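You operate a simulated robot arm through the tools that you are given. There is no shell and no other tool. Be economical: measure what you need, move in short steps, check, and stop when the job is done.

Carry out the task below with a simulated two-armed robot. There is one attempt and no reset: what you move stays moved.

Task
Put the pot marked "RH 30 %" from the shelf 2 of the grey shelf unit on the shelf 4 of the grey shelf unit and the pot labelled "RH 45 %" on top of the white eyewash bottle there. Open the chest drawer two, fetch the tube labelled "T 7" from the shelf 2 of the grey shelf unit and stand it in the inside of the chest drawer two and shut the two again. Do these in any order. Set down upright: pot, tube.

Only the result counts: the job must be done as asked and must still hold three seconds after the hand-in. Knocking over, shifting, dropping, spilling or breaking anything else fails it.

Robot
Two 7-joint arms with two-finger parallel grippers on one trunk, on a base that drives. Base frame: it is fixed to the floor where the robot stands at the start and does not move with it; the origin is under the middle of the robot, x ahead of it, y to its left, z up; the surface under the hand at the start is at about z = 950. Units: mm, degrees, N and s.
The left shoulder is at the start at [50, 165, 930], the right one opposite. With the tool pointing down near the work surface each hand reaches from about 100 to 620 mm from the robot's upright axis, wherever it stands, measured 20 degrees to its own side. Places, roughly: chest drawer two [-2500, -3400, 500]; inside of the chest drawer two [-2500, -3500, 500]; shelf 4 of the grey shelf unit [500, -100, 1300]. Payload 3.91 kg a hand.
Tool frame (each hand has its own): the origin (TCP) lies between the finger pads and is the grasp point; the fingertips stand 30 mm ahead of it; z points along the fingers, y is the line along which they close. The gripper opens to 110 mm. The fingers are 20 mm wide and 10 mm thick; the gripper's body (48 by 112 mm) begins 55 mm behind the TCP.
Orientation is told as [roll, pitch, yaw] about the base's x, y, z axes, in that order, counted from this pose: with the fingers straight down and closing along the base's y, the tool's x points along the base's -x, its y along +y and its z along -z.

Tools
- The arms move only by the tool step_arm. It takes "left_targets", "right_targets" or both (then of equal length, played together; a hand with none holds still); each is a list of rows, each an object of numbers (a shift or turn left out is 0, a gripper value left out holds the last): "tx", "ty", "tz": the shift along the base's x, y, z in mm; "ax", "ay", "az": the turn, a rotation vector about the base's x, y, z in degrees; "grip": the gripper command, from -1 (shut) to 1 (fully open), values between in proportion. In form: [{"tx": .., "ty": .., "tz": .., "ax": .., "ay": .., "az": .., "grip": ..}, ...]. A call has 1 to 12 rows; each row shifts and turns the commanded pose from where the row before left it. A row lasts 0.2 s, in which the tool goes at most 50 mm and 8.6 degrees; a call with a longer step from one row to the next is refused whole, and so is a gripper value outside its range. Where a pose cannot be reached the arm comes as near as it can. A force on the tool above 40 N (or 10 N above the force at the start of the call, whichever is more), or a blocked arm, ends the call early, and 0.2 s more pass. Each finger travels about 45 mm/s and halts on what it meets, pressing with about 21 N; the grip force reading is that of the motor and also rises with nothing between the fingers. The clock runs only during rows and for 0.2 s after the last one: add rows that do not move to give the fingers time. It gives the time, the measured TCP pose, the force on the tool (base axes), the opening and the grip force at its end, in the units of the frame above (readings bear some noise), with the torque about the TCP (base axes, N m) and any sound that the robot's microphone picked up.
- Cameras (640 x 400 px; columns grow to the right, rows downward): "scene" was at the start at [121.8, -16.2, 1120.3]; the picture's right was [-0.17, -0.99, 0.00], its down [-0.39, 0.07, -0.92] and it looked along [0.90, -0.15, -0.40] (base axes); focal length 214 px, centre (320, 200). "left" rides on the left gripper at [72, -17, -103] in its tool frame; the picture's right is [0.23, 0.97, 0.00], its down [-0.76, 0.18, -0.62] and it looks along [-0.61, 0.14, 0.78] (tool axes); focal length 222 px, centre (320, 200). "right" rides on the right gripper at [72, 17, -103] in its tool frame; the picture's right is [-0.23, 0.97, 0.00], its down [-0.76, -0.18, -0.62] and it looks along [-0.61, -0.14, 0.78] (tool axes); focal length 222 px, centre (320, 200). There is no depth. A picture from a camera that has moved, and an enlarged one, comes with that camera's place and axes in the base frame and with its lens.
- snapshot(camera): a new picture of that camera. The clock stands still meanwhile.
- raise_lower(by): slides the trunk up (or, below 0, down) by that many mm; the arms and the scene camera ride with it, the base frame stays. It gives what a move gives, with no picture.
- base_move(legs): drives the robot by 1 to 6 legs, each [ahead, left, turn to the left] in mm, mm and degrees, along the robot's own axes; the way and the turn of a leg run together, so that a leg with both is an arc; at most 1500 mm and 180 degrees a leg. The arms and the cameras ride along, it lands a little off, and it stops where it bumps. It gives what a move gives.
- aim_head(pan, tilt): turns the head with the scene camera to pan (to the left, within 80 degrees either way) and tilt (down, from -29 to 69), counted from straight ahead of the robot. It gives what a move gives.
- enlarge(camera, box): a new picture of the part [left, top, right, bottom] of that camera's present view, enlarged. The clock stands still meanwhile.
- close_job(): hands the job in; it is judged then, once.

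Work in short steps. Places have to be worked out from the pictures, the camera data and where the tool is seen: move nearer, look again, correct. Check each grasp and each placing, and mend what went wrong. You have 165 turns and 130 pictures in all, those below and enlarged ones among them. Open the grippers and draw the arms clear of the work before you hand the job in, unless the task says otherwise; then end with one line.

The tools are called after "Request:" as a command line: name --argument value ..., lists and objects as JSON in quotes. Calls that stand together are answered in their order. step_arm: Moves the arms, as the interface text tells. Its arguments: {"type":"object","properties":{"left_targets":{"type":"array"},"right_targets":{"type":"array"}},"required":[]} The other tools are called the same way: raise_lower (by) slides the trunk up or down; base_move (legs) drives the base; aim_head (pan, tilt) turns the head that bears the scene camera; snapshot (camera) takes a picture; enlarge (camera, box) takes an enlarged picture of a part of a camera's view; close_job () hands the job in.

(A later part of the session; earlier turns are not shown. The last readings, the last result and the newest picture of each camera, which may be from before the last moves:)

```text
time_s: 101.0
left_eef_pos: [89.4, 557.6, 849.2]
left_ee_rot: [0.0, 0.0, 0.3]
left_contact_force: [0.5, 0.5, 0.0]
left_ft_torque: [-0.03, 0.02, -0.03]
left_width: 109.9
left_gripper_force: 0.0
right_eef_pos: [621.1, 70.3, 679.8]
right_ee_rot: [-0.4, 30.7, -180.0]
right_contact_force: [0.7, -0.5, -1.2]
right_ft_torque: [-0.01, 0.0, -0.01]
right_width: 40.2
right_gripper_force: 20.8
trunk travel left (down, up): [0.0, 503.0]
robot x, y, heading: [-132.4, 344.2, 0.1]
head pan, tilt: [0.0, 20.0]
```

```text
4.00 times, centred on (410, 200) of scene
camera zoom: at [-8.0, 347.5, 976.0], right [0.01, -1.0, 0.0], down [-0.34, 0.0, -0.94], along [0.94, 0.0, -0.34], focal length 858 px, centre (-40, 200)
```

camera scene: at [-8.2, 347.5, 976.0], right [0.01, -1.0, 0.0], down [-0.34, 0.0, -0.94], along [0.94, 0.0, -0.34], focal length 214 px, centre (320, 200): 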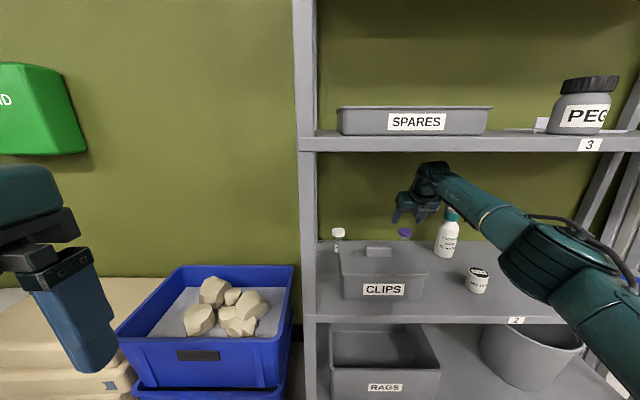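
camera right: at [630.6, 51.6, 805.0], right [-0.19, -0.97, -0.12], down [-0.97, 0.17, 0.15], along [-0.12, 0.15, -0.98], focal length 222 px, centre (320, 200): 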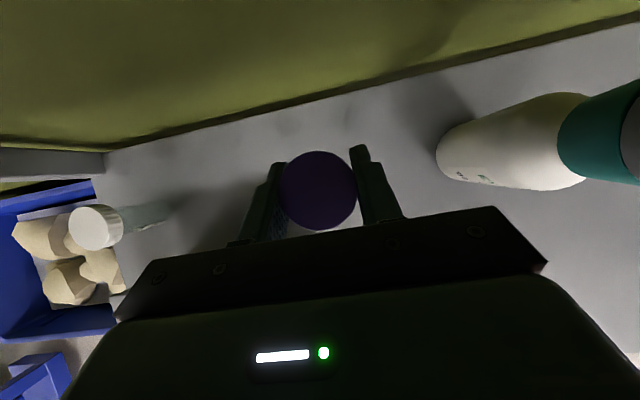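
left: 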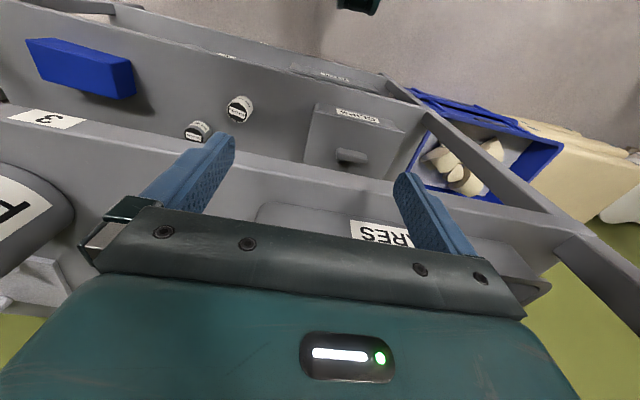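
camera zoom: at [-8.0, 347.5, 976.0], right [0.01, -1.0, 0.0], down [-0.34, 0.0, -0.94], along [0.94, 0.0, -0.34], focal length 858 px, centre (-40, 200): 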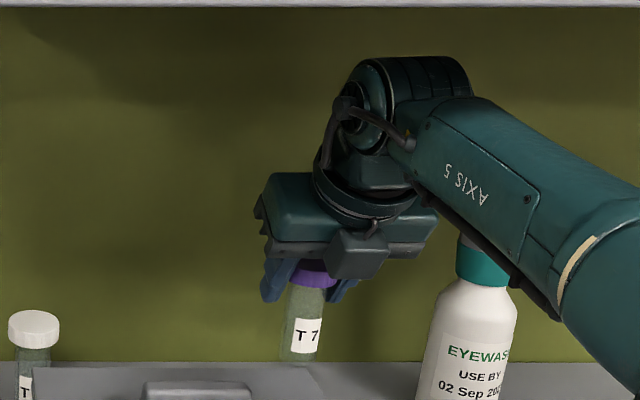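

T7 is in the hand (40 mm cap), upright. I raise it 15 mm more, shift right 28 mm away from the CLIPS box, then reverse out.

Request:
step_arm --right_targets '[{"tz": 15}, {"ty": -14}, {"ty": -14}]'

Request:
base_move --legs '[[-600, 0, 0]]'

Request:
snapshot --camera "scene"

```text
time_s: 101.8
left_eef_pos: [88.8, 557.2, 850.5]
left_ee_rot: [0.0, 0.1, 0.4]
left_contact_force: [-0.5, 0.1, 0.5]
left_ft_torque: [0.01, -0.05, 0.01]
left_width: 110.1
left_gripper_force: 0.0
right_eef_pos: [617.3, 43.0, 693.9]
right_ee_rot: [-0.3, 30.8, 180.0]
right_contact_force: [-0.4, 0.1, -0.1]
right_ft_torque: [0.04, 0.03, -0.01]
right_width: 40.2
right_gripper_force: 20.4
right hand out of reach, approached as far as the arm can: row 3
trunk travel left (down, up): [0.0, 503.0]
robot x, y, heading: [-130.6, 346.4, 0.1]
head pan, tilt: [0.0, 20.0]
```

```text
time_s: 105.2
left_eef_pos: [-514.8, 554.5, 850.1]
left_ee_rot: [0.0, 0.0, 0.4]
left_contact_force: [-0.4, 0.2, 0.2]
left_ft_torque: [0.01, -0.03, -0.01]
left_width: 109.9
left_gripper_force: 0.1
right_eef_pos: [16.3, 41.9, 692.5]
right_ee_rot: [-0.5, 30.6, -179.8]
right_contact_force: [-0.6, 0.3, 0.0]
right_ft_torque: [0.0, 0.0, -0.02]
right_width: 39.9
right_gripper_force: 21.2
trunk travel left (down, up): [0.0, 503.0]
robot x, y, heading: [-737.1, 339.9, 0.5]
head pan, tilt: [0.0, 20.0]
```

```text
77 pictures are left
camera scene: at [-610.1, 343.7, 976.0], right [0.01, -1.0, 0.0], down [-0.34, 0.0, -0.94], along [0.94, 0.01, -0.34], focal length 214 px, centre (320, 200)
```

scene: 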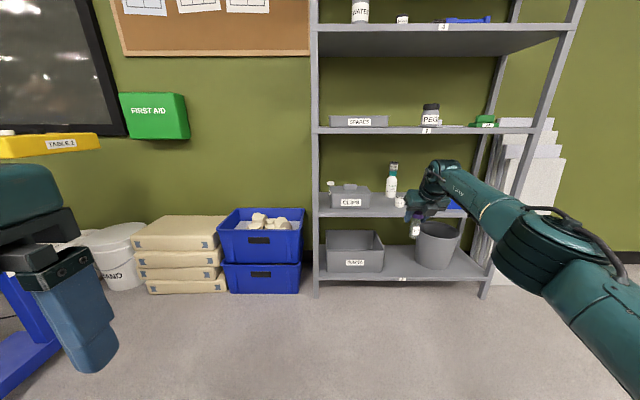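

The tube is out safely. Before driving to the chest I look around: head to the right.

Request:
aim_head --pan -75 --tilt 15

Request:
snapshot --camera "scene"

Request:
aim_head --pan 75 --tilt 15

Request:
snapshot --camera "scene"

```text
time_s: 106.7
left_eef_pos: [-513.9, 554.8, 849.1]
left_ee_rot: [0.0, 0.1, 0.5]
left_contact_force: [-0.5, -0.5, -0.3]
left_ft_torque: [-0.03, 0.0, -0.01]
left_width: 109.7
left_gripper_force: 0.0
right_eef_pos: [16.7, 39.6, 693.0]
right_ee_rot: [-0.4, 30.6, -179.8]
right_contact_force: [0.2, 0.3, -0.4]
right_ft_torque: [-0.03, 0.01, -0.04]
right_width: 40.0
right_gripper_force: 21.0
trunk travel left (down, up): [0.0, 503.0]
robot x, y, heading: [-736.3, 344.7, 0.5]
head pan, tilt: [-75.0, 15.0]
```

```text
76 pictures are left
camera scene: at [-678.2, 252.9, 984.1], right [-0.96, -0.27, 0.0], down [-0.07, 0.25, -0.97], along [0.26, -0.93, -0.26], focal length 214 px, centre (320, 200)
```

scene: 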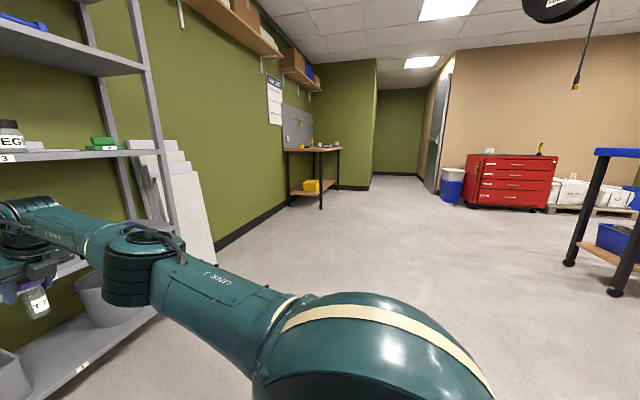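

```text
time_s: 109.1
left_eef_pos: [-514.2, 554.4, 850.1]
left_ee_rot: [0.0, 0.0, 0.5]
left_contact_force: [0.2, 1.1, 0.3]
left_ft_torque: [0.01, 0.03, 0.0]
left_width: 109.9
left_gripper_force: 0.0
right_eef_pos: [15.5, 41.7, 691.9]
right_ee_rot: [-0.4, 30.6, -179.8]
right_contact_force: [0.6, -1.0, -0.7]
right_ft_torque: [0.0, -0.02, -0.01]
right_width: 40.1
right_gripper_force: 20.4
trunk travel left (down, up): [0.0, 503.0]
robot x, y, heading: [-734.9, 346.1, 0.3]
head pan, tilt: [75.0, 15.0]
```

```text
75 pictures are left
camera scene: at [-679.8, 433.3, 984.2], right [0.97, -0.25, 0.0], down [-0.07, -0.25, -0.97], along [0.24, 0.94, -0.26], focal length 214 px, centre (320, 200)
```

scene: 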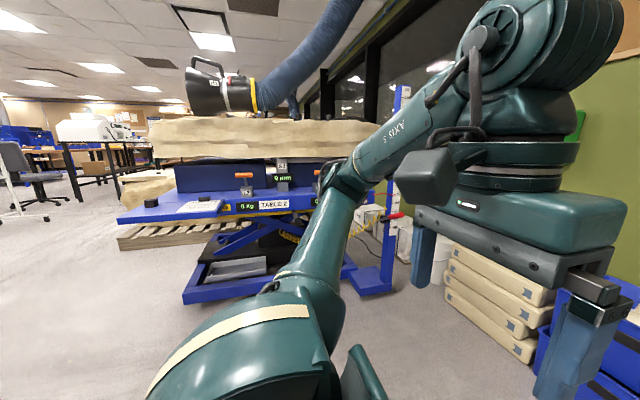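

The red chest is visible at the far right wall (spanning x≈-1960..-2990), with a table nearby at about x<-2320, y>-2060. I turn right 90°, drive to around (-1500,-2200) and look again.

Request:
base_move --legs '[[0, 0, -90.3], [1300, 0, 0], [1240, 0, 0], [0, -700, 0]]'

Request:
aim_head --pan -20 --tilt 20

Request:
snapshot --camera "scene"

```text
time_s: 131.6
left_eef_pos: [-1195.2, -2462.0, 849.6]
left_ee_rot: [0.0, 0.0, -88.5]
left_contact_force: [-0.2, 0.2, -0.4]
left_ft_torque: [0.01, 0.0, 0.0]
left_width: 110.1
left_gripper_force: 0.0
right_eef_pos: [-1698.0, -3001.7, 692.9]
right_ee_rot: [-0.4, 30.6, 91.3]
right_contact_force: [-0.1, 0.4, 0.4]
right_ft_torque: [-0.03, -0.01, -0.04]
right_width: 40.0
right_gripper_force: 21.4
trunk travel left (down, up): [0.0, 503.0]
robot x, y, heading: [-1409.6, -2245.9, -88.4]
head pan, tilt: [75.0, 15.0]
```

```text
time_s: 133.3
left_eef_pos: [-1196.3, -2464.3, 849.2]
left_ee_rot: [0.1, -0.1, -88.6]
left_contact_force: [-0.6, -0.2, 0.1]
left_ft_torque: [-0.01, 0.0, 0.02]
left_width: 110.1
left_gripper_force: 0.1
right_eef_pos: [-1699.1, -3001.1, 693.0]
right_ee_rot: [-0.4, 30.5, 91.2]
right_contact_force: [-0.1, -0.1, -0.7]
right_ft_torque: [-0.01, -0.02, 0.01]
right_width: 40.1
right_gripper_force: 21.1
trunk travel left (down, up): [0.0, 503.0]
robot x, y, heading: [-1409.0, -2243.4, -88.5]
head pan, tilt: [-20.0, 20.0]
```

```text
74 pictures are left
camera scene: at [-1437.0, -2364.5, 976.0], right [-0.95, 0.32, 0.0], down [0.11, 0.32, -0.94], along [-0.3, -0.89, -0.34], focal length 214 px, centre (320, 200)
```

scene: 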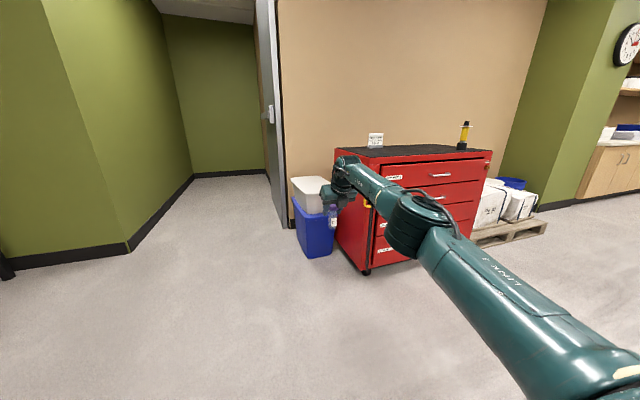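

I check the space to the right (table) before strafing.

Request:
aim_head --pan -75 --tilt 25

Request:
snapshot --camera "scene"

```text
time_s: 134.5
left_eef_pos: [-1195.4, -2463.6, 850.2]
left_ee_rot: [0.0, 0.0, -88.5]
left_contact_force: [0.1, 1.1, 0.0]
left_ft_torque: [-0.01, 0.01, 0.0]
left_width: 110.1
left_gripper_force: 0.1
right_eef_pos: [-1698.8, -3001.4, 693.8]
right_ee_rot: [-0.4, 30.7, 91.2]
right_contact_force: [0.2, 0.2, -0.6]
right_ft_torque: [0.0, -0.01, 0.01]
right_width: 39.9
right_gripper_force: 21.1
trunk travel left (down, up): [0.0, 503.0]
robot x, y, heading: [-1412.1, -2247.2, -88.4]
head pan, tilt: [-75.0, 25.0]
```

```text
73 pictures are left
camera scene: at [-1495.8, -2302.4, 967.9], right [-0.28, 0.96, 0.0], down [0.41, 0.12, -0.91], along [-0.87, -0.26, -0.42], focal length 214 px, centre (320, 200)
```

scene: 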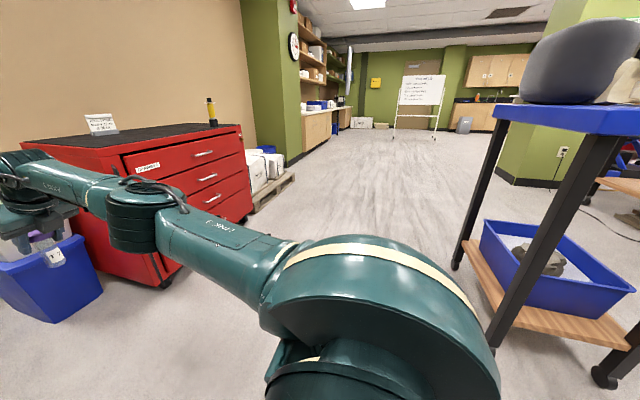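

The table is well clear. I drive 200 ahead and 900 right, then look at the chest front.

Request:
base_move --legs '[[0, 0, -1.5], [0, -950, 0]]'

Request:
aim_head --pan 0 --tilt 25

Request:
snapshot --camera "scene"

```text
time_s: 143.6
left_eef_pos: [-2156.6, -2471.1, 850.0]
left_ee_rot: [0.0, 0.1, -89.2]
left_contact_force: [-0.4, 0.3, 0.7]
left_ft_torque: [0.02, 0.01, -0.03]
left_width: 110.1
left_gripper_force: 0.1
right_eef_pos: [-2667.9, -3003.4, 693.1]
right_ee_rot: [-0.4, 30.6, 90.4]
right_contact_force: [-0.5, -0.8, -0.8]
right_ft_torque: [0.0, 0.03, -0.01]
right_width: 40.0
right_gripper_force: 21.3
trunk travel left (down, up): [0.0, 503.0]
robot x, y, heading: [-2367.4, -2253.2, -89.4]
head pan, tilt: [-75.0, 25.0]
```

```text
time_s: 145.1
left_eef_pos: [-2156.3, -2471.1, 850.2]
left_ee_rot: [0.1, 0.0, -89.3]
left_contact_force: [-0.2, -0.2, -0.9]
left_ft_torque: [-0.01, -0.03, -0.01]
left_width: 110.0
left_gripper_force: 0.1
right_eef_pos: [-2667.9, -3002.3, 693.8]
right_ee_rot: [-0.4, 30.5, 90.4]
right_contact_force: [0.5, -0.2, -0.2]
right_ft_torque: [0.0, 0.02, 0.0]
right_width: 40.3
right_gripper_force: 20.7
trunk travel left (down, up): [0.0, 503.0]
robot x, y, heading: [-2368.9, -2250.5, -89.3]
head pan, tilt: [0.0, 25.0]
```

```text
72 pictures are left
camera scene: at [-2366.1, -2374.2, 967.9], right [-1.0, -0.01, 0.0], down [-0.01, 0.42, -0.91], along [0.01, -0.91, -0.42], focal length 214 px, centre (320, 200)
```

scene: 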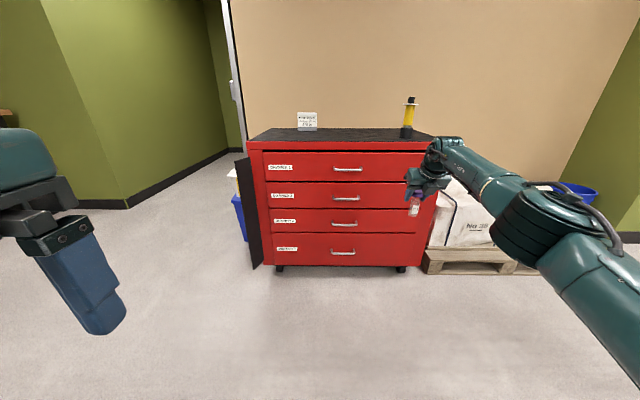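

Request:
enlarge --camera "scene" --box '[230, 120, 438, 280]'

```text
2.50 times, centred on (334, 200) of scene
camera zoom: at [-2366.1, -2374.2, 967.9], right [-1.0, -0.01, 0.0], down [-0.01, 0.42, -0.91], along [0.01, -0.91, -0.42], focal length 536 px, centre (285, 200)
```

zoom: 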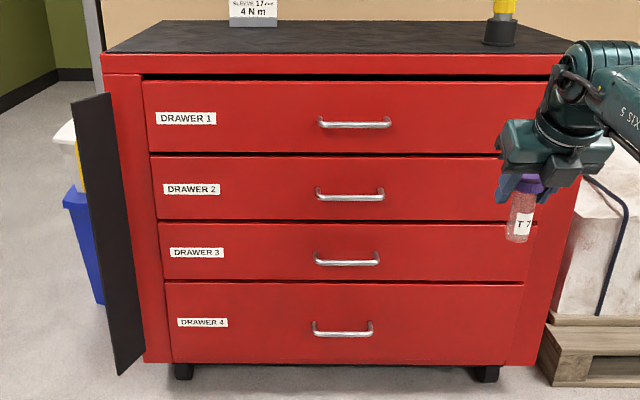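

Drawer 2 is second from the top; its bar handle is at about x=-2487, z≈518 (front y≈-3370). I must keep the tube hand clear of the chest, so first I try drawing it closer to the robot and a bit outward.

Request:
step_arm --right_targets '[{"ty": 40}, {"ty": 40}, {"ty": 40}, {"ty": 40}, {"ty": 40}]'

Request:
snapshot --camera "scene"

```text
time_s: 146.3
left_eef_pos: [-2157.4, -2472.5, 849.2]
left_ee_rot: [-0.1, 0.1, -89.3]
left_contact_force: [-0.3, 0.0, -0.4]
left_ft_torque: [0.04, -0.02, 0.0]
left_width: 109.7
left_gripper_force: 0.1
right_eef_pos: [-2668.5, -2803.6, 693.2]
right_ee_rot: [-0.4, 30.7, 90.4]
right_contact_force: [0.1, -0.4, 0.0]
right_ft_torque: [0.0, -0.01, 0.02]
right_width: 40.2
right_gripper_force: 21.3
trunk travel left (down, up): [0.0, 503.0]
robot x, y, heading: [-2366.2, -2249.6, -89.6]
head pan, tilt: [0.0, 25.0]
```

```text
70 pictures are left
camera scene: at [-2366.0, -2374.3, 967.9], right [-1.0, -0.01, 0.0], down [-0.01, 0.42, -0.91], along [0.01, -0.91, -0.42], focal length 214 px, centre (320, 200)
```

scene: 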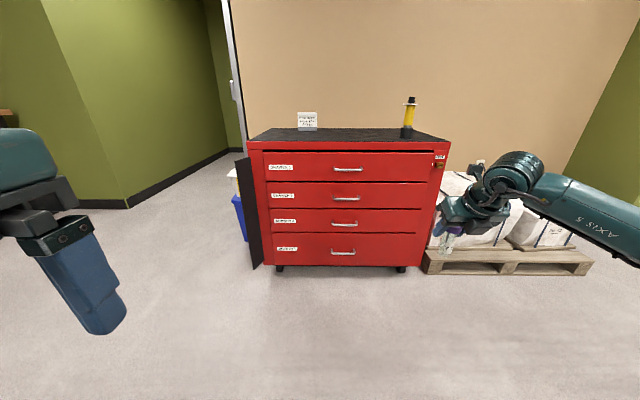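

Works; the tube hand is now closer. I draw it a further 60 mm back and 90 mm outward, and at the same time turn the left hand 90° (to close along the pull direction) while lowering it.

Request:
step_arm --right_targets '[{"tx": -15, "ty": 10}, {"tx": -15, "ty": 10}, {"tx": -15, "ty": 10}, {"tx": -15, "ty": 10}, {"tx": -15, "ty": 10}, {"tx": -15, "ty": 10}, {}, {}, {}, {}, {}]' --left_targets '[{"az": 8.2, "tz": -20, "ty": -15}, {"az": 8.2, "tz": -20, "ty": -15}, {"az": 8.2, "tz": -20, "ty": -15}, {"az": 8.2, "tz": -20, "ty": -15}, {"az": 8.2, "tz": -20, "ty": -15}, {"az": 8.2, "tz": -20, "ty": -15}, {"az": 8.2, "tz": -20, "ty": -15}, {"az": 8.2, "tz": -20, "ty": -15}, {"az": 8.2, "tz": -20, "ty": -15}, {"az": 8.2, "tz": -20, "ty": -15}, {"az": 7.5, "tz": -20, "ty": -15}]'

Request:
snapshot --camera "left"

```text
time_s: 148.7
left_eef_pos: [-2157.7, -2637.1, 629.1]
left_ee_rot: [-0.1, -0.1, 0.4]
left_contact_force: [-0.1, 0.4, -0.7]
left_ft_torque: [0.0, 0.01, 0.0]
left_width: 110.1
left_gripper_force: 0.0
right_eef_pos: [-2758.2, -2743.5, 692.7]
right_ee_rot: [-0.3, 30.7, 90.4]
right_contact_force: [-0.1, 0.3, -0.4]
right_ft_torque: [0.0, 0.0, 0.0]
right_width: 40.0
right_gripper_force: 21.0
trunk travel left (down, up): [0.0, 503.0]
robot x, y, heading: [-2367.7, -2250.3, -89.5]
head pan, tilt: [0.0, 25.0]
```

```text
69 pictures are left
camera left: at [-2228.8, -2653.0, 732.7], right [-0.23, 0.97, 0.0], down [0.76, 0.18, 0.62], along [0.61, 0.14, -0.78], focal length 222 px, centre (320, 200)
```

left: 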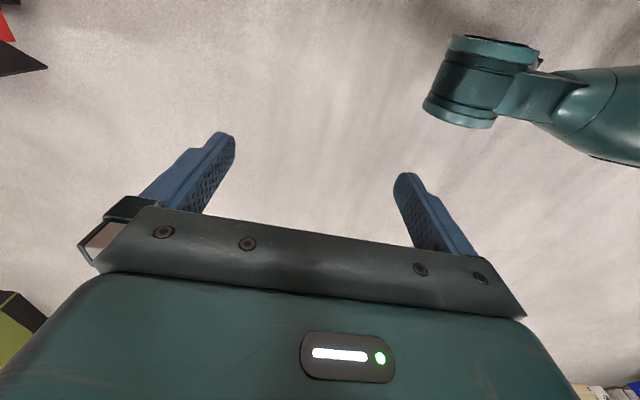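

The left hand now closes along y. I drive right 330 and ahead 450 to bring it in front of the handle, then look.

Request:
base_move --legs '[[0, -335, -0.5], [450, 0, 0]]'

Request:
aim_head --pan 15 --tilt 35

Request:
snapshot --camera "scene"

Request:
snapshot --camera "left"

```text
time_s: 154.6
left_eef_pos: [-2495.9, -3102.3, 630.6]
left_ee_rot: [0.0, -0.1, -0.5]
left_contact_force: [0.9, 0.7, 0.0]
left_ft_torque: [0.02, 0.0, -0.03]
left_width: 110.0
left_gripper_force: 0.0
right_eef_pos: [-3099.5, -3200.6, 694.9]
right_ee_rot: [-0.4, 30.7, 89.5]
right_contact_force: [0.8, 0.7, -1.0]
right_ft_torque: [-0.03, 0.02, -0.01]
right_width: 40.0
right_gripper_force: 20.8
trunk travel left (down, up): [0.0, 503.0]
robot x, y, heading: [-2703.9, -2714.8, -90.2]
head pan, tilt: [0.0, 25.0]
```

```text
time_s: 155.3
left_eef_pos: [-2494.8, -3102.2, 629.6]
left_ee_rot: [-0.1, 0.0, -0.5]
left_contact_force: [-0.2, -1.0, 0.2]
left_ft_torque: [-0.02, 0.0, -0.01]
left_width: 110.2
left_gripper_force: 0.1
right_eef_pos: [-3099.3, -3200.7, 693.1]
right_ee_rot: [-0.4, 30.8, 89.5]
right_contact_force: [0.4, -0.2, -0.3]
right_ft_torque: [-0.01, 0.0, 0.04]
right_width: 40.1
right_gripper_force: 21.7
trunk travel left (down, up): [0.0, 503.0]
robot x, y, heading: [-2701.7, -2716.2, -90.0]
head pan, tilt: [15.0, 35.0]
```

```text
68 pictures are left
camera scene: at [-2678.4, -2830.6, 952.2], right [-0.97, -0.26, 0.0], down [-0.15, 0.55, -0.82], along [0.21, -0.79, -0.57], focal length 214 px, centre (320, 200)
```

scene: 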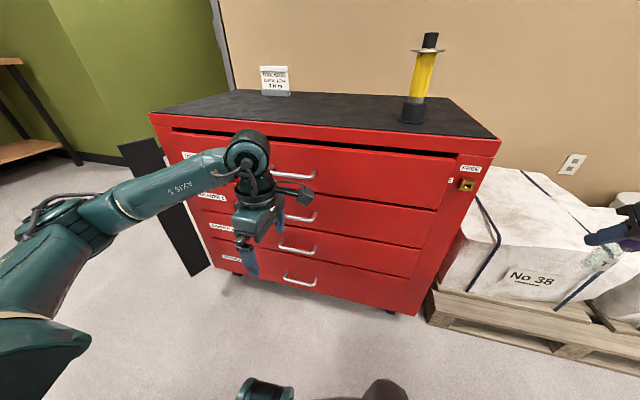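

```text
67 pictures are left
camera left: at [-2568.2, -3118.1, 732.9], right [-0.22, 0.98, 0.0], down [0.76, 0.17, 0.62], along [0.61, 0.13, -0.78], focal length 222 px, centre (320, 200)
```

left: 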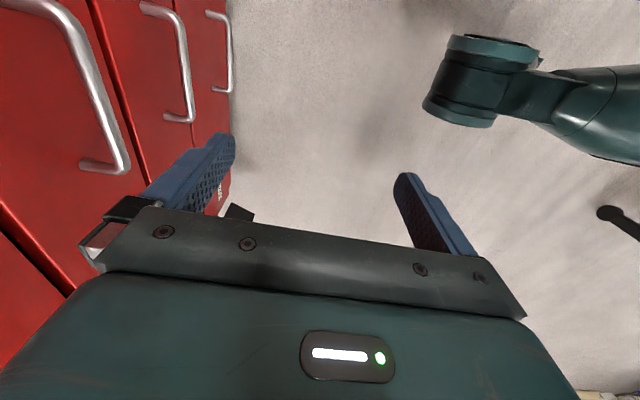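

There's a small labelled knob at the chest's right side; I zoom in on it and on the handles.

Request:
enlarge --camera "scene" --box '[440, 150, 504, 200]'

Request:
enlarge --camera "scene" --box '[180, 130, 340, 290]'

```text
8.00 times, centred on (472, 175) of scene
camera zoom: at [-2678.4, -2830.6, 952.2], right [-0.97, -0.26, 0.0], down [-0.15, 0.55, -0.82], along [0.21, -0.79, -0.57], focal length 1716 px, centre (-896, 400)
```

zoom: 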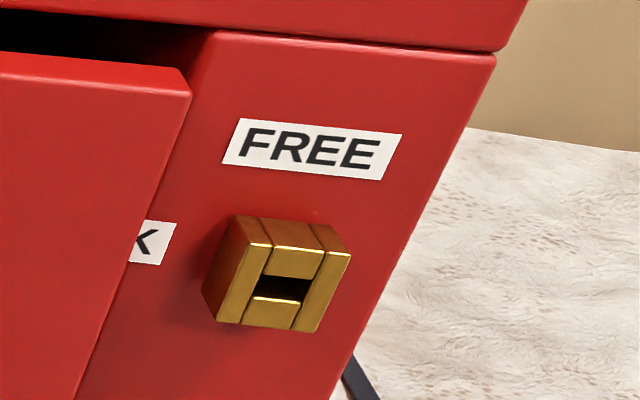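

```text
2.50 times, centred on (260, 210) of scene
camera zoom: at [-2678.4, -2830.6, 952.2], right [-0.97, -0.26, 0.0], down [-0.15, 0.55, -0.82], along [0.21, -0.79, -0.57], focal length 536 px, centre (470, 175)
```

zoom: 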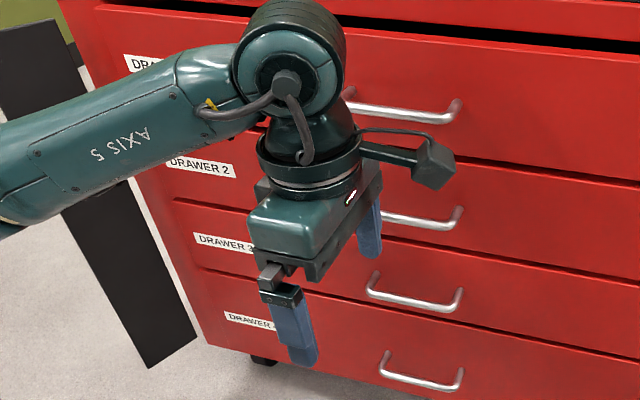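

The lock stands at "FREE" as far as I can tell. Drawer 2's bar is about (-2472,-3320,525). With a vertical hand the gripper body would hit drawer 1's face, so I pitch the left hand forward (30° below horizontal, fingers closing nearly vertically) and lower it.

Request:
step_arm --left_targets '[{"ax": -8.5, "ty": 5, "tz": -8}, {"ax": -8.5, "tz": -8}, {"ax": -8.5, "tz": -8}, {"ax": -8.5, "tz": -8}, {"ax": -8.5, "tz": -8}, {"ax": -8.5, "tz": -8}, {"ax": -8.5, "tz": -8}, {"tz": -10, "grip": 0}, {"tz": -10}]'

Request:
snapshot --camera "left"

Request:
snapshot --camera "scene"

```text
time_s: 157.3
left_eef_pos: [-2506.4, -3122.8, 569.9]
left_ee_rot: [-50.9, 0.1, -1.3]
left_contact_force: [-0.2, 0.5, 0.2]
left_ft_torque: [-0.02, 0.02, -0.02]
left_width: 56.7
left_gripper_force: 0.0
left hand out of reach, approached as far as the arm can: row 5, 6, 7, 8, 9
right_eef_pos: [-3099.6, -3201.0, 694.4]
right_ee_rot: [-0.4, 30.7, 89.5]
right_contact_force: [0.4, 0.4, -0.5]
right_ft_torque: [0.04, 0.04, -0.02]
right_width: 40.3
right_gripper_force: 21.2
trunk travel left (down, up): [0.0, 503.0]
robot x, y, heading: [-2702.0, -2716.1, -90.0]
head pan, tilt: [15.0, 35.0]
```

```text
64 pictures are left
camera left: at [-2578.0, -3050.3, 648.2], right [-0.21, 0.62, -0.76], down [0.78, 0.58, 0.25], along [0.59, -0.53, -0.6], focal length 222 px, centre (320, 200)
```

left: 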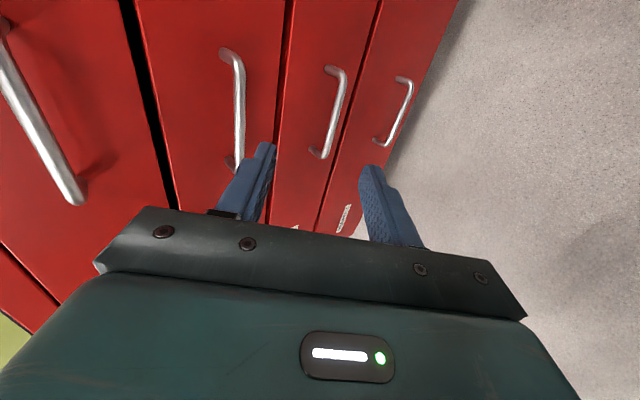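

```text
63 pictures are left
camera scene: at [-2678.3, -2830.6, 952.1], right [-0.97, -0.26, 0.0], down [-0.15, 0.55, -0.82], along [0.21, -0.79, -0.57], focal length 214 px, centre (320, 200)
```

scene: 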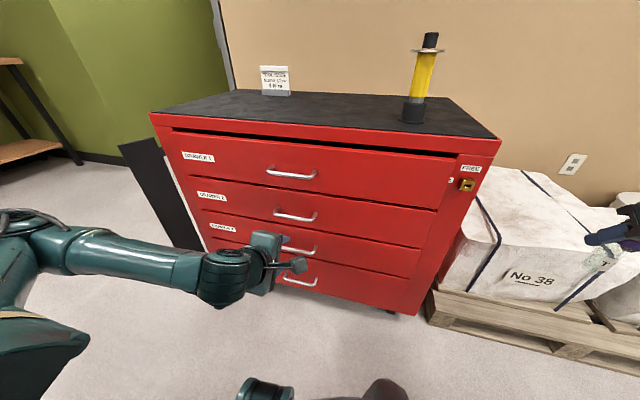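

Triangulated: drawer 2's bar runs x -2540..-2420 at y≈-3291, z≈545. I move the hand to a stand-off 60 mm short along its axis and look again.

Request:
step_arm --left_targets '[{"tx": 10, "ty": -30, "tz": 7, "grip": 0.1}, {"tx": 8, "ty": -30, "tz": 6}, {"tx": 8, "ty": -30}, {"ty": -30}, {}]'

Request:
snapshot --camera "left"

Request:
snapshot --camera "scene"

```text
time_s: 158.5
left_eef_pos: [-2480.6, -3243.9, 583.0]
left_ee_rot: [-50.8, -0.5, -0.4]
left_contact_force: [-0.3, -0.3, 0.6]
left_ft_torque: [0.01, 0.0, -0.02]
left_width: 60.5
left_gripper_force: 0.1
right_eef_pos: [-3099.5, -3201.5, 693.9]
right_ee_rot: [-0.4, 30.8, 89.5]
right_contact_force: [0.3, 0.0, -1.0]
right_ft_torque: [-0.03, -0.01, -0.01]
right_width: 40.1
right_gripper_force: 21.1
trunk travel left (down, up): [0.0, 503.0]
robot x, y, heading: [-2703.0, -2717.4, -90.1]
head pan, tilt: [15.0, 35.0]
```

```text
62 pictures are left
camera left: at [-2552.5, -3172.5, 661.3], right [-0.22, 0.62, -0.76], down [0.76, 0.59, 0.26], along [0.61, -0.52, -0.6], focal length 222 px, centre (320, 200)
```

left: 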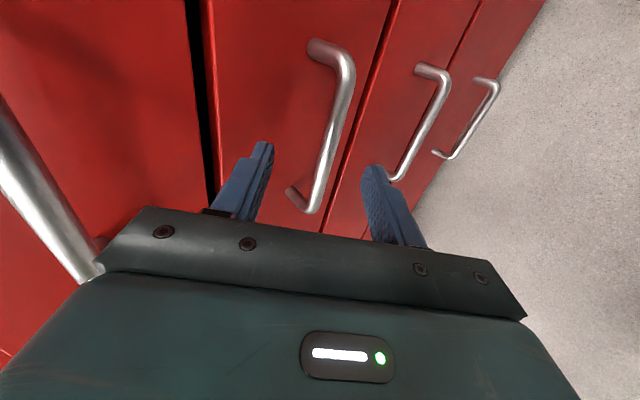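

```text
61 pictures are left
camera scene: at [-2678.3, -2830.6, 952.2], right [-0.97, -0.26, 0.0], down [-0.15, 0.55, -0.82], along [0.21, -0.79, -0.57], focal length 214 px, centre (320, 200)
```

scene: 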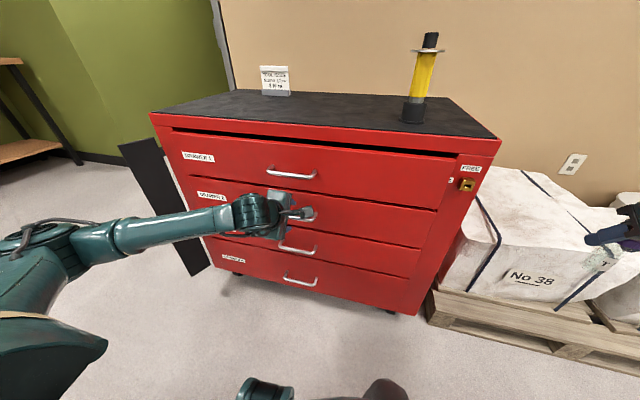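

Refined by two hand-camera views: bar at y≈-3278, z≈550, mid x≈-2483. I narrow the fingers to ~38 mm and advance so the bar lies 10 mm ahead of the TCP.

Request:
step_arm --left_targets '[{"grip": -0.3, "tx": -3}, {"tz": -5}, {}, {"ty": -12, "tz": -10}, {"ty": -13, "tz": -10}, {}]'

Request:
snapshot --camera "left"

```text
time_s: 159.9
left_eef_pos: [-2484.7, -3267.0, 559.3]
left_ee_rot: [-50.9, -0.5, -0.4]
left_contact_force: [-1.2, 0.5, 0.1]
left_ft_torque: [-0.03, 0.01, -0.02]
left_width: 38.3
left_gripper_force: 0.0
right_eef_pos: [-3099.4, -3200.1, 693.4]
right_ee_rot: [-0.3, 30.7, 89.4]
right_contact_force: [0.0, 0.0, -0.1]
right_ft_torque: [0.03, -0.01, 0.02]
right_width: 40.0
right_gripper_force: 20.4
trunk travel left (down, up): [0.0, 503.0]
robot x, y, heading: [-2702.1, -2718.4, -90.4]
head pan, tilt: [15.0, 35.0]
```

```text
60 pictures are left
camera left: at [-2556.4, -3197.4, 636.1], right [-0.22, 0.62, -0.76], down [0.76, 0.59, 0.26], along [0.61, -0.52, -0.6], focal length 222 px, centre (320, 200)
```

left: 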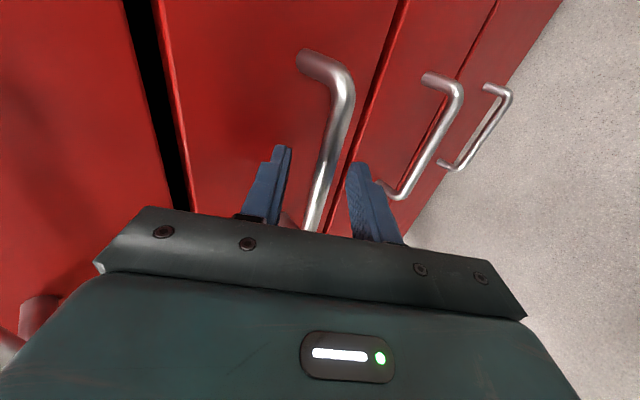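

The bar is between the fingers. In 4 mm more and close.

Request:
step_arm --left_targets '[{"ty": -4, "tz": -3}, {"grip": -1}, {}, {}, {}]'

Request:
snapshot --camera "left"

```text
time_s: 161.1
left_eef_pos: [-2484.7, -3272.0, 553.6]
left_ee_rot: [-50.6, -0.5, -0.2]
left_contact_force: [-0.7, 6.4, -6.3]
left_ft_torque: [0.07, 0.3, 0.88]
left_width: 11.8
left_gripper_force: 45.0
right_eef_pos: [-3100.1, -3200.1, 694.0]
right_ee_rot: [-0.4, 30.7, 89.6]
right_contact_force: [-0.3, 0.1, -0.7]
right_ft_torque: [-0.03, 0.0, 0.03]
right_width: 40.1
right_gripper_force: 20.9
trunk travel left (down, up): [0.0, 503.0]
robot x, y, heading: [-2699.8, -2715.9, -90.0]
head pan, tilt: [15.0, 35.0]
```

```text
59 pictures are left
camera left: at [-2557.0, -3201.2, 631.5], right [-0.22, 0.62, -0.75], down [0.76, 0.59, 0.26], along [0.61, -0.52, -0.6], focal length 222 px, centre (320, 200)
```

left: 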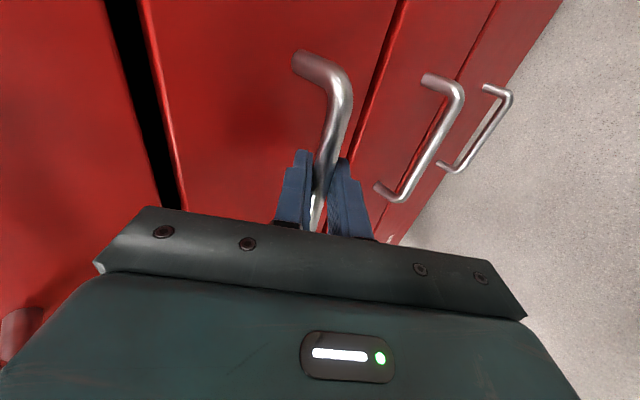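

Gripped on the 12 mm bar. Pull gently toward the robot.

Request:
step_arm --left_targets '[{"ty": 8}, {"ty": 10}, {"ty": 12}, {"ty": 12}, {}]'

Request:
snapshot --camera "scene"

```text
time_s: 162.3
left_eef_pos: [-2485.1, -3229.3, 553.7]
left_ee_rot: [-50.7, -0.5, -0.3]
left_contact_force: [3.3, 0.0, -8.5]
left_ft_torque: [0.02, 1.01, -0.11]
left_width: 11.7
left_gripper_force: 44.7
right_eef_pos: [-3098.2, -3202.1, 695.2]
right_ee_rot: [-0.3, 30.6, 89.6]
right_contact_force: [-0.1, -0.4, -1.1]
right_ft_torque: [0.0, 0.01, 0.01]
right_width: 39.7
right_gripper_force: 20.6
trunk travel left (down, up): [0.0, 503.0]
robot x, y, heading: [-2703.4, -2715.5, -90.0]
head pan, tilt: [15.0, 35.0]
```

```text
58 pictures are left
camera scene: at [-2677.8, -2831.1, 952.0], right [-0.97, -0.26, 0.0], down [-0.15, 0.56, -0.82], along [0.21, -0.79, -0.57], focal length 214 px, centre (320, 200)
```

scene: 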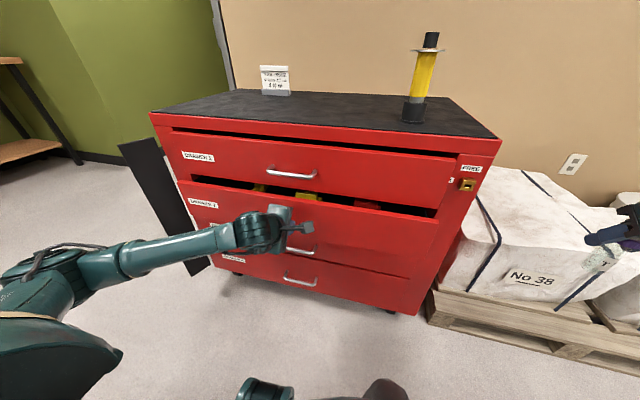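

It slides freely. Continue pulling ~180 mm.

Request:
step_arm --left_targets '[{"ty": 15}, {"ty": 15}, {"ty": 15}, {"ty": 15}, {"ty": 15}, {"ty": 15}, {"ty": 15}, {"ty": 15}, {"ty": 15}, {"ty": 15}, {"ty": 15}, {}]'

Request:
snapshot --camera "scene"

```text
time_s: 163.7
left_eef_pos: [-2496.5, -3145.8, 554.6]
left_ee_rot: [-50.8, 3.0, 0.8]
left_contact_force: [3.0, 1.1, -0.1]
left_ft_torque: [0.07, -0.87, -0.55]
left_width: 12.4
left_gripper_force: 45.0
right_eef_pos: [-3097.3, -3201.4, 695.0]
right_ee_rot: [-0.4, 30.7, 89.7]
right_contact_force: [-0.1, 0.6, 0.1]
right_ft_torque: [-0.01, 0.0, 0.0]
right_width: 40.2
right_gripper_force: 21.5
trunk travel left (down, up): [0.0, 503.0]
robot x, y, heading: [-2702.8, -2716.6, -90.2]
head pan, tilt: [15.0, 35.0]
stopped in row 6 (left hand): the force on the tool passed its limit at 62 N (the readings are from after the stop); the commanded pose is now the measured one
```

```text
57 pictures are left
camera scene: at [-2677.5, -2830.5, 952.3], right [-0.97, -0.26, 0.0], down [-0.15, 0.55, -0.82], along [0.21, -0.79, -0.57], focal length 214 px, centre (320, 200)
```

scene: 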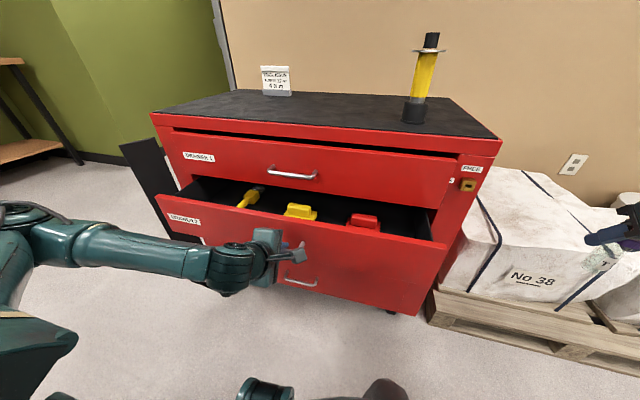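

The stop looks like the arm nearing its own limit (sideways drift), not the drawer. I pull the rest by driving the base backward slowly.

Request:
base_move --legs '[[-60, 0, 0]]'

Request:
snapshot --camera "scene"

```text
time_s: 164.7
left_eef_pos: [-2496.0, -3087.4, 555.6]
left_ee_rot: [-50.7, 3.2, 0.8]
left_contact_force: [1.8, 1.0, 0.1]
left_ft_torque: [-0.01, -0.98, -0.29]
left_width: 12.4
left_gripper_force: 44.8
right_eef_pos: [-3096.6, -3142.4, 695.1]
right_ee_rot: [-0.3, 30.8, 89.7]
right_contact_force: [-1.1, 0.5, 0.0]
right_ft_torque: [-0.01, 0.01, 0.01]
right_width: 40.0
right_gripper_force: 20.8
trunk travel left (down, up): [0.0, 503.0]
robot x, y, heading: [-2701.3, -2651.9, -89.9]
head pan, tilt: [15.0, 35.0]
```

```text
56 pictures are left
camera scene: at [-2677.4, -2770.8, 952.2], right [-0.97, -0.26, 0.0], down [-0.15, 0.55, -0.82], along [0.21, -0.79, -0.57], focal length 214 px, centre (320, 200)
```

scene: 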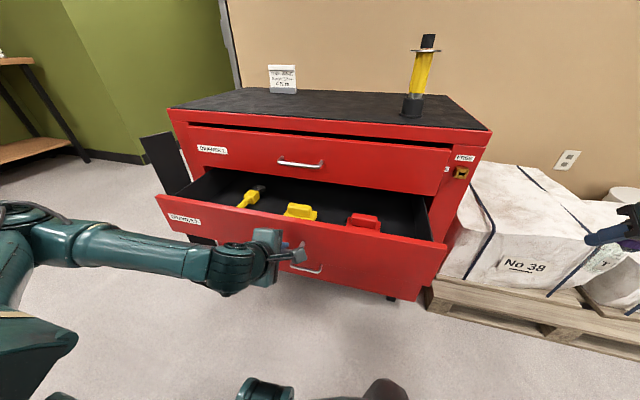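

The drawer follows smoothly (≈185 mm open). Another 80 mm.

Request:
base_move --legs '[[-80, 0, 0]]'

Request:
snapshot --camera "scene"

```text
time_s: 165.8
left_eef_pos: [-2496.1, -3005.4, 554.5]
left_ee_rot: [-50.6, 3.2, 0.8]
left_contact_force: [-9.7, 0.3, 0.0]
left_ft_torque: [0.02, -0.81, -0.44]
left_width: 12.5
left_gripper_force: 45.1
right_eef_pos: [-3095.8, -3063.6, 694.1]
right_ee_rot: [-0.4, 30.7, 90.0]
right_contact_force: [0.6, 0.0, -0.5]
right_ft_torque: [-0.03, -0.02, 0.01]
right_width: 40.3
right_gripper_force: 20.6
trunk travel left (down, up): [0.0, 503.0]
robot x, y, heading: [-2701.4, -2573.1, -89.9]
head pan, tilt: [15.0, 35.0]
```

```text
55 pictures are left
camera scene: at [-2677.6, -2691.1, 952.2], right [-0.97, -0.26, 0.0], down [-0.15, 0.55, -0.82], along [0.21, -0.79, -0.57], focal length 214 px, centre (320, 200)
```

scene: 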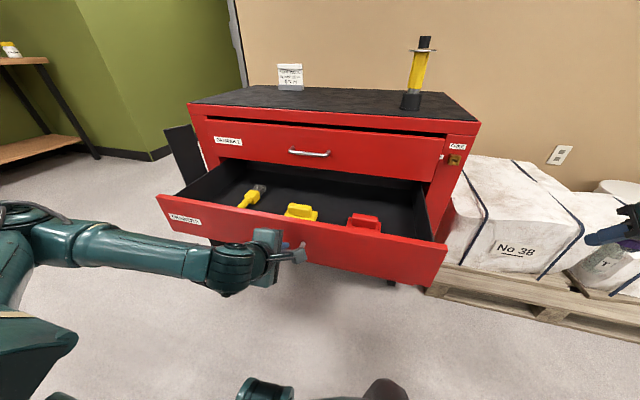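

Open about 265 mm, contents at rest. I'll release the handle and draw the left hand back and up.

Request:
step_arm --left_targets '[{"grip": -0.2}, {}, {}, {"ty": 12, "tz": 10}, {"ty": 20, "tz": 16}, {"ty": 20, "tz": 16}, {"ty": 30, "tz": 20}, {"ty": 30, "tz": 40}, {"tz": 40}]'

Request:
snapshot --camera "scene"

```text
time_s: 167.8
left_eef_pos: [-2508.5, -2996.7, 672.8]
left_ee_rot: [-50.5, 3.2, 0.8]
left_contact_force: [0.0, 1.0, 0.1]
left_ft_torque: [0.0, 0.02, 0.0]
left_width: 44.0
left_gripper_force: 0.1
left hand out of reach, approached as far as the arm can: row 5, 6, 7, 8
right_eef_pos: [-3095.5, -3064.4, 693.6]
right_ee_rot: [-0.4, 30.8, 89.9]
right_contact_force: [-0.1, 0.2, -1.3]
right_ft_torque: [-0.02, -0.02, 0.01]
right_width: 40.3
right_gripper_force: 21.3
trunk travel left (down, up): [0.0, 503.0]
robot x, y, heading: [-2704.5, -2573.4, -89.7]
head pan, tilt: [15.0, 35.0]
```

```text
54 pictures are left
camera scene: at [-2677.3, -2691.0, 952.2], right [-0.97, -0.26, 0.0], down [-0.15, 0.55, -0.82], along [0.21, -0.79, -0.57], focal length 214 px, centre (320, 200)
```

scene: 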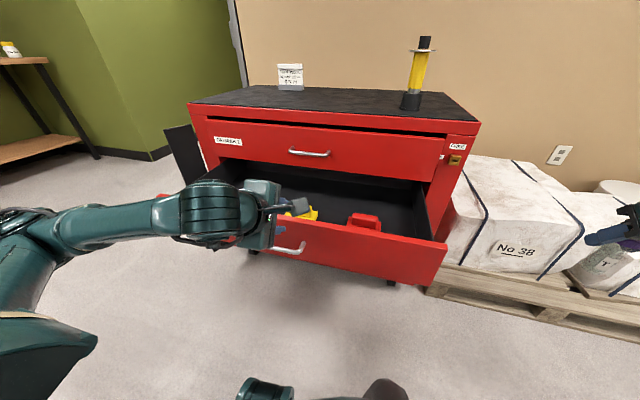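

The hand is clear above the panel. I raise it, return it to pointing down and pull it back toward the robot.

Request:
step_arm --left_targets '[{"tz": 40}, {"tz": 40}, {"ax": 8.5, "tz": 20}, {"ax": 8.5}, {"ax": 8.5, "ty": 20}, {"ax": 8.5, "ty": 20}, {"ax": 8.5, "ty": 20}, {"ax": 8, "ty": 30}, {"ty": 30}, {"ty": 30}, {"ty": 30}]'

Request:
base_move --legs '[[0, 420, 0]]'

Request:
aim_head --pan -15 --tilt 38

Request:
snapshot --camera "scene"

Request:
snapshot --camera "right"

```text
time_s: 170.2
left_eef_pos: [-2509.9, -2814.7, 772.0]
left_ee_rot: [-0.1, 1.4, 3.1]
left_contact_force: [-0.7, 0.6, 0.5]
left_ft_torque: [0.0, 0.0, 0.02]
left_width: 44.0
left_gripper_force: 0.0
right_eef_pos: [-3095.5, -3063.3, 694.0]
right_ee_rot: [-0.4, 30.8, 89.9]
right_contact_force: [0.1, 0.1, -0.9]
right_ft_torque: [-0.01, 0.04, 0.0]
right_width: 39.9
right_gripper_force: 20.8
trunk travel left (down, up): [0.0, 503.0]
robot x, y, heading: [-2703.7, -2574.3, -89.8]
head pan, tilt: [15.0, 35.0]
```

```text
time_s: 174.4
left_eef_pos: [-2086.5, -2815.7, 773.6]
left_ee_rot: [-0.1, 1.4, 2.9]
left_contact_force: [0.6, 0.3, -0.2]
left_ft_torque: [0.02, 0.01, -0.04]
left_width: 43.9
left_gripper_force: 0.0
right_eef_pos: [-2673.6, -3061.8, 694.0]
right_ee_rot: [-0.5, 30.7, 89.7]
right_contact_force: [0.2, -0.7, -0.3]
right_ft_torque: [-0.01, -0.01, -0.02]
right_width: 40.0
right_gripper_force: 21.3
trunk travel left (down, up): [0.0, 503.0]
robot x, y, heading: [-2278.5, -2578.5, -90.1]
head pan, tilt: [15.0, 35.0]
```

```text
time_s: 175.4
left_eef_pos: [-2087.0, -2814.4, 772.7]
left_ee_rot: [-0.2, 1.3, 2.8]
left_contact_force: [-0.2, 0.5, -0.5]
left_ft_torque: [0.01, 0.02, -0.01]
left_width: 44.4
left_gripper_force: 0.1
right_eef_pos: [-2672.9, -3061.7, 692.3]
right_ee_rot: [-0.4, 30.8, 89.9]
right_contact_force: [0.0, -0.5, -0.3]
right_ft_torque: [0.0, -0.02, -0.02]
right_width: 40.0
right_gripper_force: 20.6
trunk travel left (down, up): [0.0, 503.0]
robot x, y, heading: [-2277.8, -2578.5, -90.0]
head pan, tilt: [-15.0, 38.0]
```

```text
53 pictures are left
camera scene: at [-2299.3, -2688.6, 947.6], right [-0.97, 0.26, 0.0], down [0.16, 0.59, -0.79], along [-0.2, -0.76, -0.62], focal length 214 px, centre (320, 200)
```

scene: 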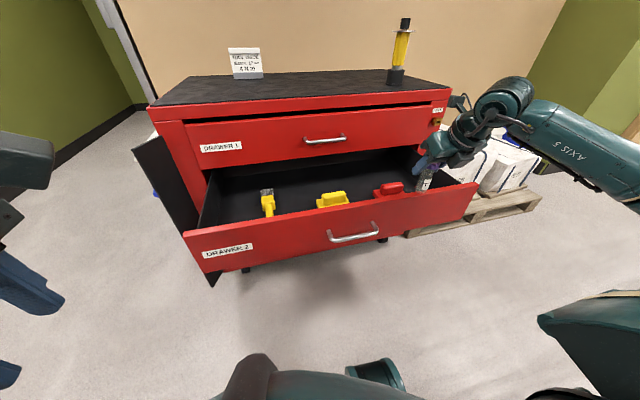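

```text
52 pictures are left
camera right: at [-2691.1, -3072.3, 818.9], right [-0.97, 0.2, -0.12], down [0.18, 0.97, 0.15], along [0.15, 0.12, -0.98], focal length 222 px, centre (320, 200)
```

right: 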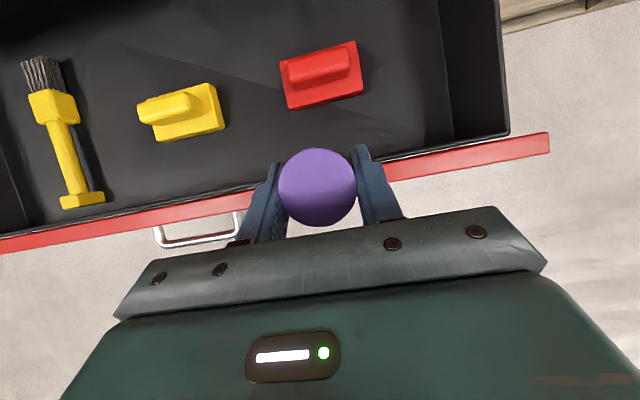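

Good top view: there's a ~105 mm gap between the yellow and red items, centre about x=-2562, y≈-3175. I raise the tube 40 mm, shift the base left 110, then move the hand forward over the drawer.

Request:
step_arm --right_targets '[{"tz": 20}, {"tz": 20}]'

Request:
base_move --legs '[[0, 112, 0]]'

Request:
step_arm --right_targets '[{"ty": -30}, {"ty": -30}, {"ty": -30}, {"ty": -20}, {}]'

Request:
snapshot --camera "right"

Request:
snapshot --camera "scene"

```text
time_s: 176.0
left_eef_pos: [-2086.8, -2814.8, 771.5]
left_ee_rot: [-0.1, 1.3, 2.9]
left_contact_force: [-0.5, 0.3, -0.3]
left_ft_torque: [-0.04, -0.03, 0.01]
left_width: 43.9
left_gripper_force: 0.0
right_eef_pos: [-2674.1, -3061.4, 733.6]
right_ee_rot: [-0.4, 30.7, 89.8]
right_contact_force: [-0.1, 0.2, -0.5]
right_ft_torque: [-0.02, 0.0, -0.03]
right_width: 40.2
right_gripper_force: 20.8
trunk travel left (down, up): [0.0, 503.0]
robot x, y, heading: [-2280.5, -2574.3, -89.8]
head pan, tilt: [-15.0, 38.0]
```

```text
time_s: 177.6
left_eef_pos: [-1974.3, -2815.8, 772.3]
left_ee_rot: [-0.1, 1.3, 2.9]
left_contact_force: [0.5, 0.6, -0.3]
left_ft_torque: [0.0, 0.01, 0.02]
left_width: 44.1
left_gripper_force: 0.1
right_eef_pos: [-2561.0, -3061.8, 733.2]
right_ee_rot: [-0.4, 30.7, 89.8]
right_contact_force: [1.2, -0.2, -0.2]
right_ft_torque: [0.02, 0.01, 0.0]
right_width: 40.1
right_gripper_force: 20.8
trunk travel left (down, up): [0.0, 503.0]
robot x, y, heading: [-2166.7, -2573.7, -90.1]
head pan, tilt: [-15.0, 38.0]
```

```text
time_s: 178.8
left_eef_pos: [-1974.6, -2813.9, 772.1]
left_ee_rot: [-0.2, 1.4, 3.0]
left_contact_force: [0.3, -0.1, -0.3]
left_ft_torque: [0.0, -0.04, -0.02]
left_width: 44.1
left_gripper_force: 0.0
right_eef_pos: [-2561.7, -3173.0, 734.2]
right_ee_rot: [-0.4, 30.7, 89.8]
right_contact_force: [-0.2, 0.1, 0.2]
right_ft_torque: [0.01, 0.0, 0.01]
right_width: 40.1
right_gripper_force: 21.1
trunk travel left (down, up): [0.0, 503.0]
robot x, y, heading: [-2165.6, -2573.8, -90.1]
head pan, tilt: [-15.0, 38.0]
```

```text
51 pictures are left
camera right: at [-2578.8, -3183.0, 858.9], right [-0.97, 0.2, -0.12], down [0.18, 0.97, 0.15], along [0.15, 0.12, -0.98], focal length 222 px, centre (320, 200)
```

right: 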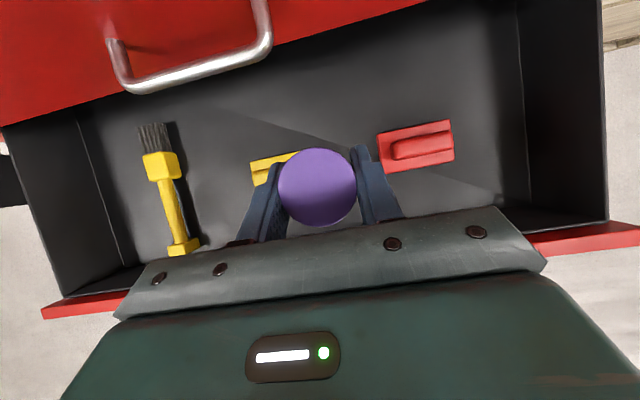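

```text
50 pictures are left
camera scene: at [-2186.9, -2688.5, 947.6], right [-0.97, 0.26, 0.0], down [0.16, 0.59, -0.79], along [-0.2, -0.76, -0.62], focal length 214 px, centre (320, 200)
```

scene: 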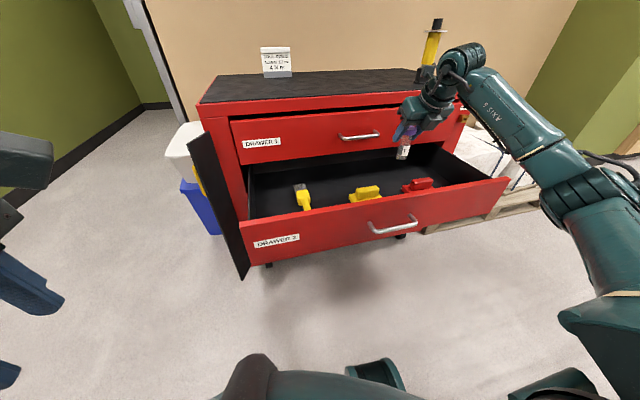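

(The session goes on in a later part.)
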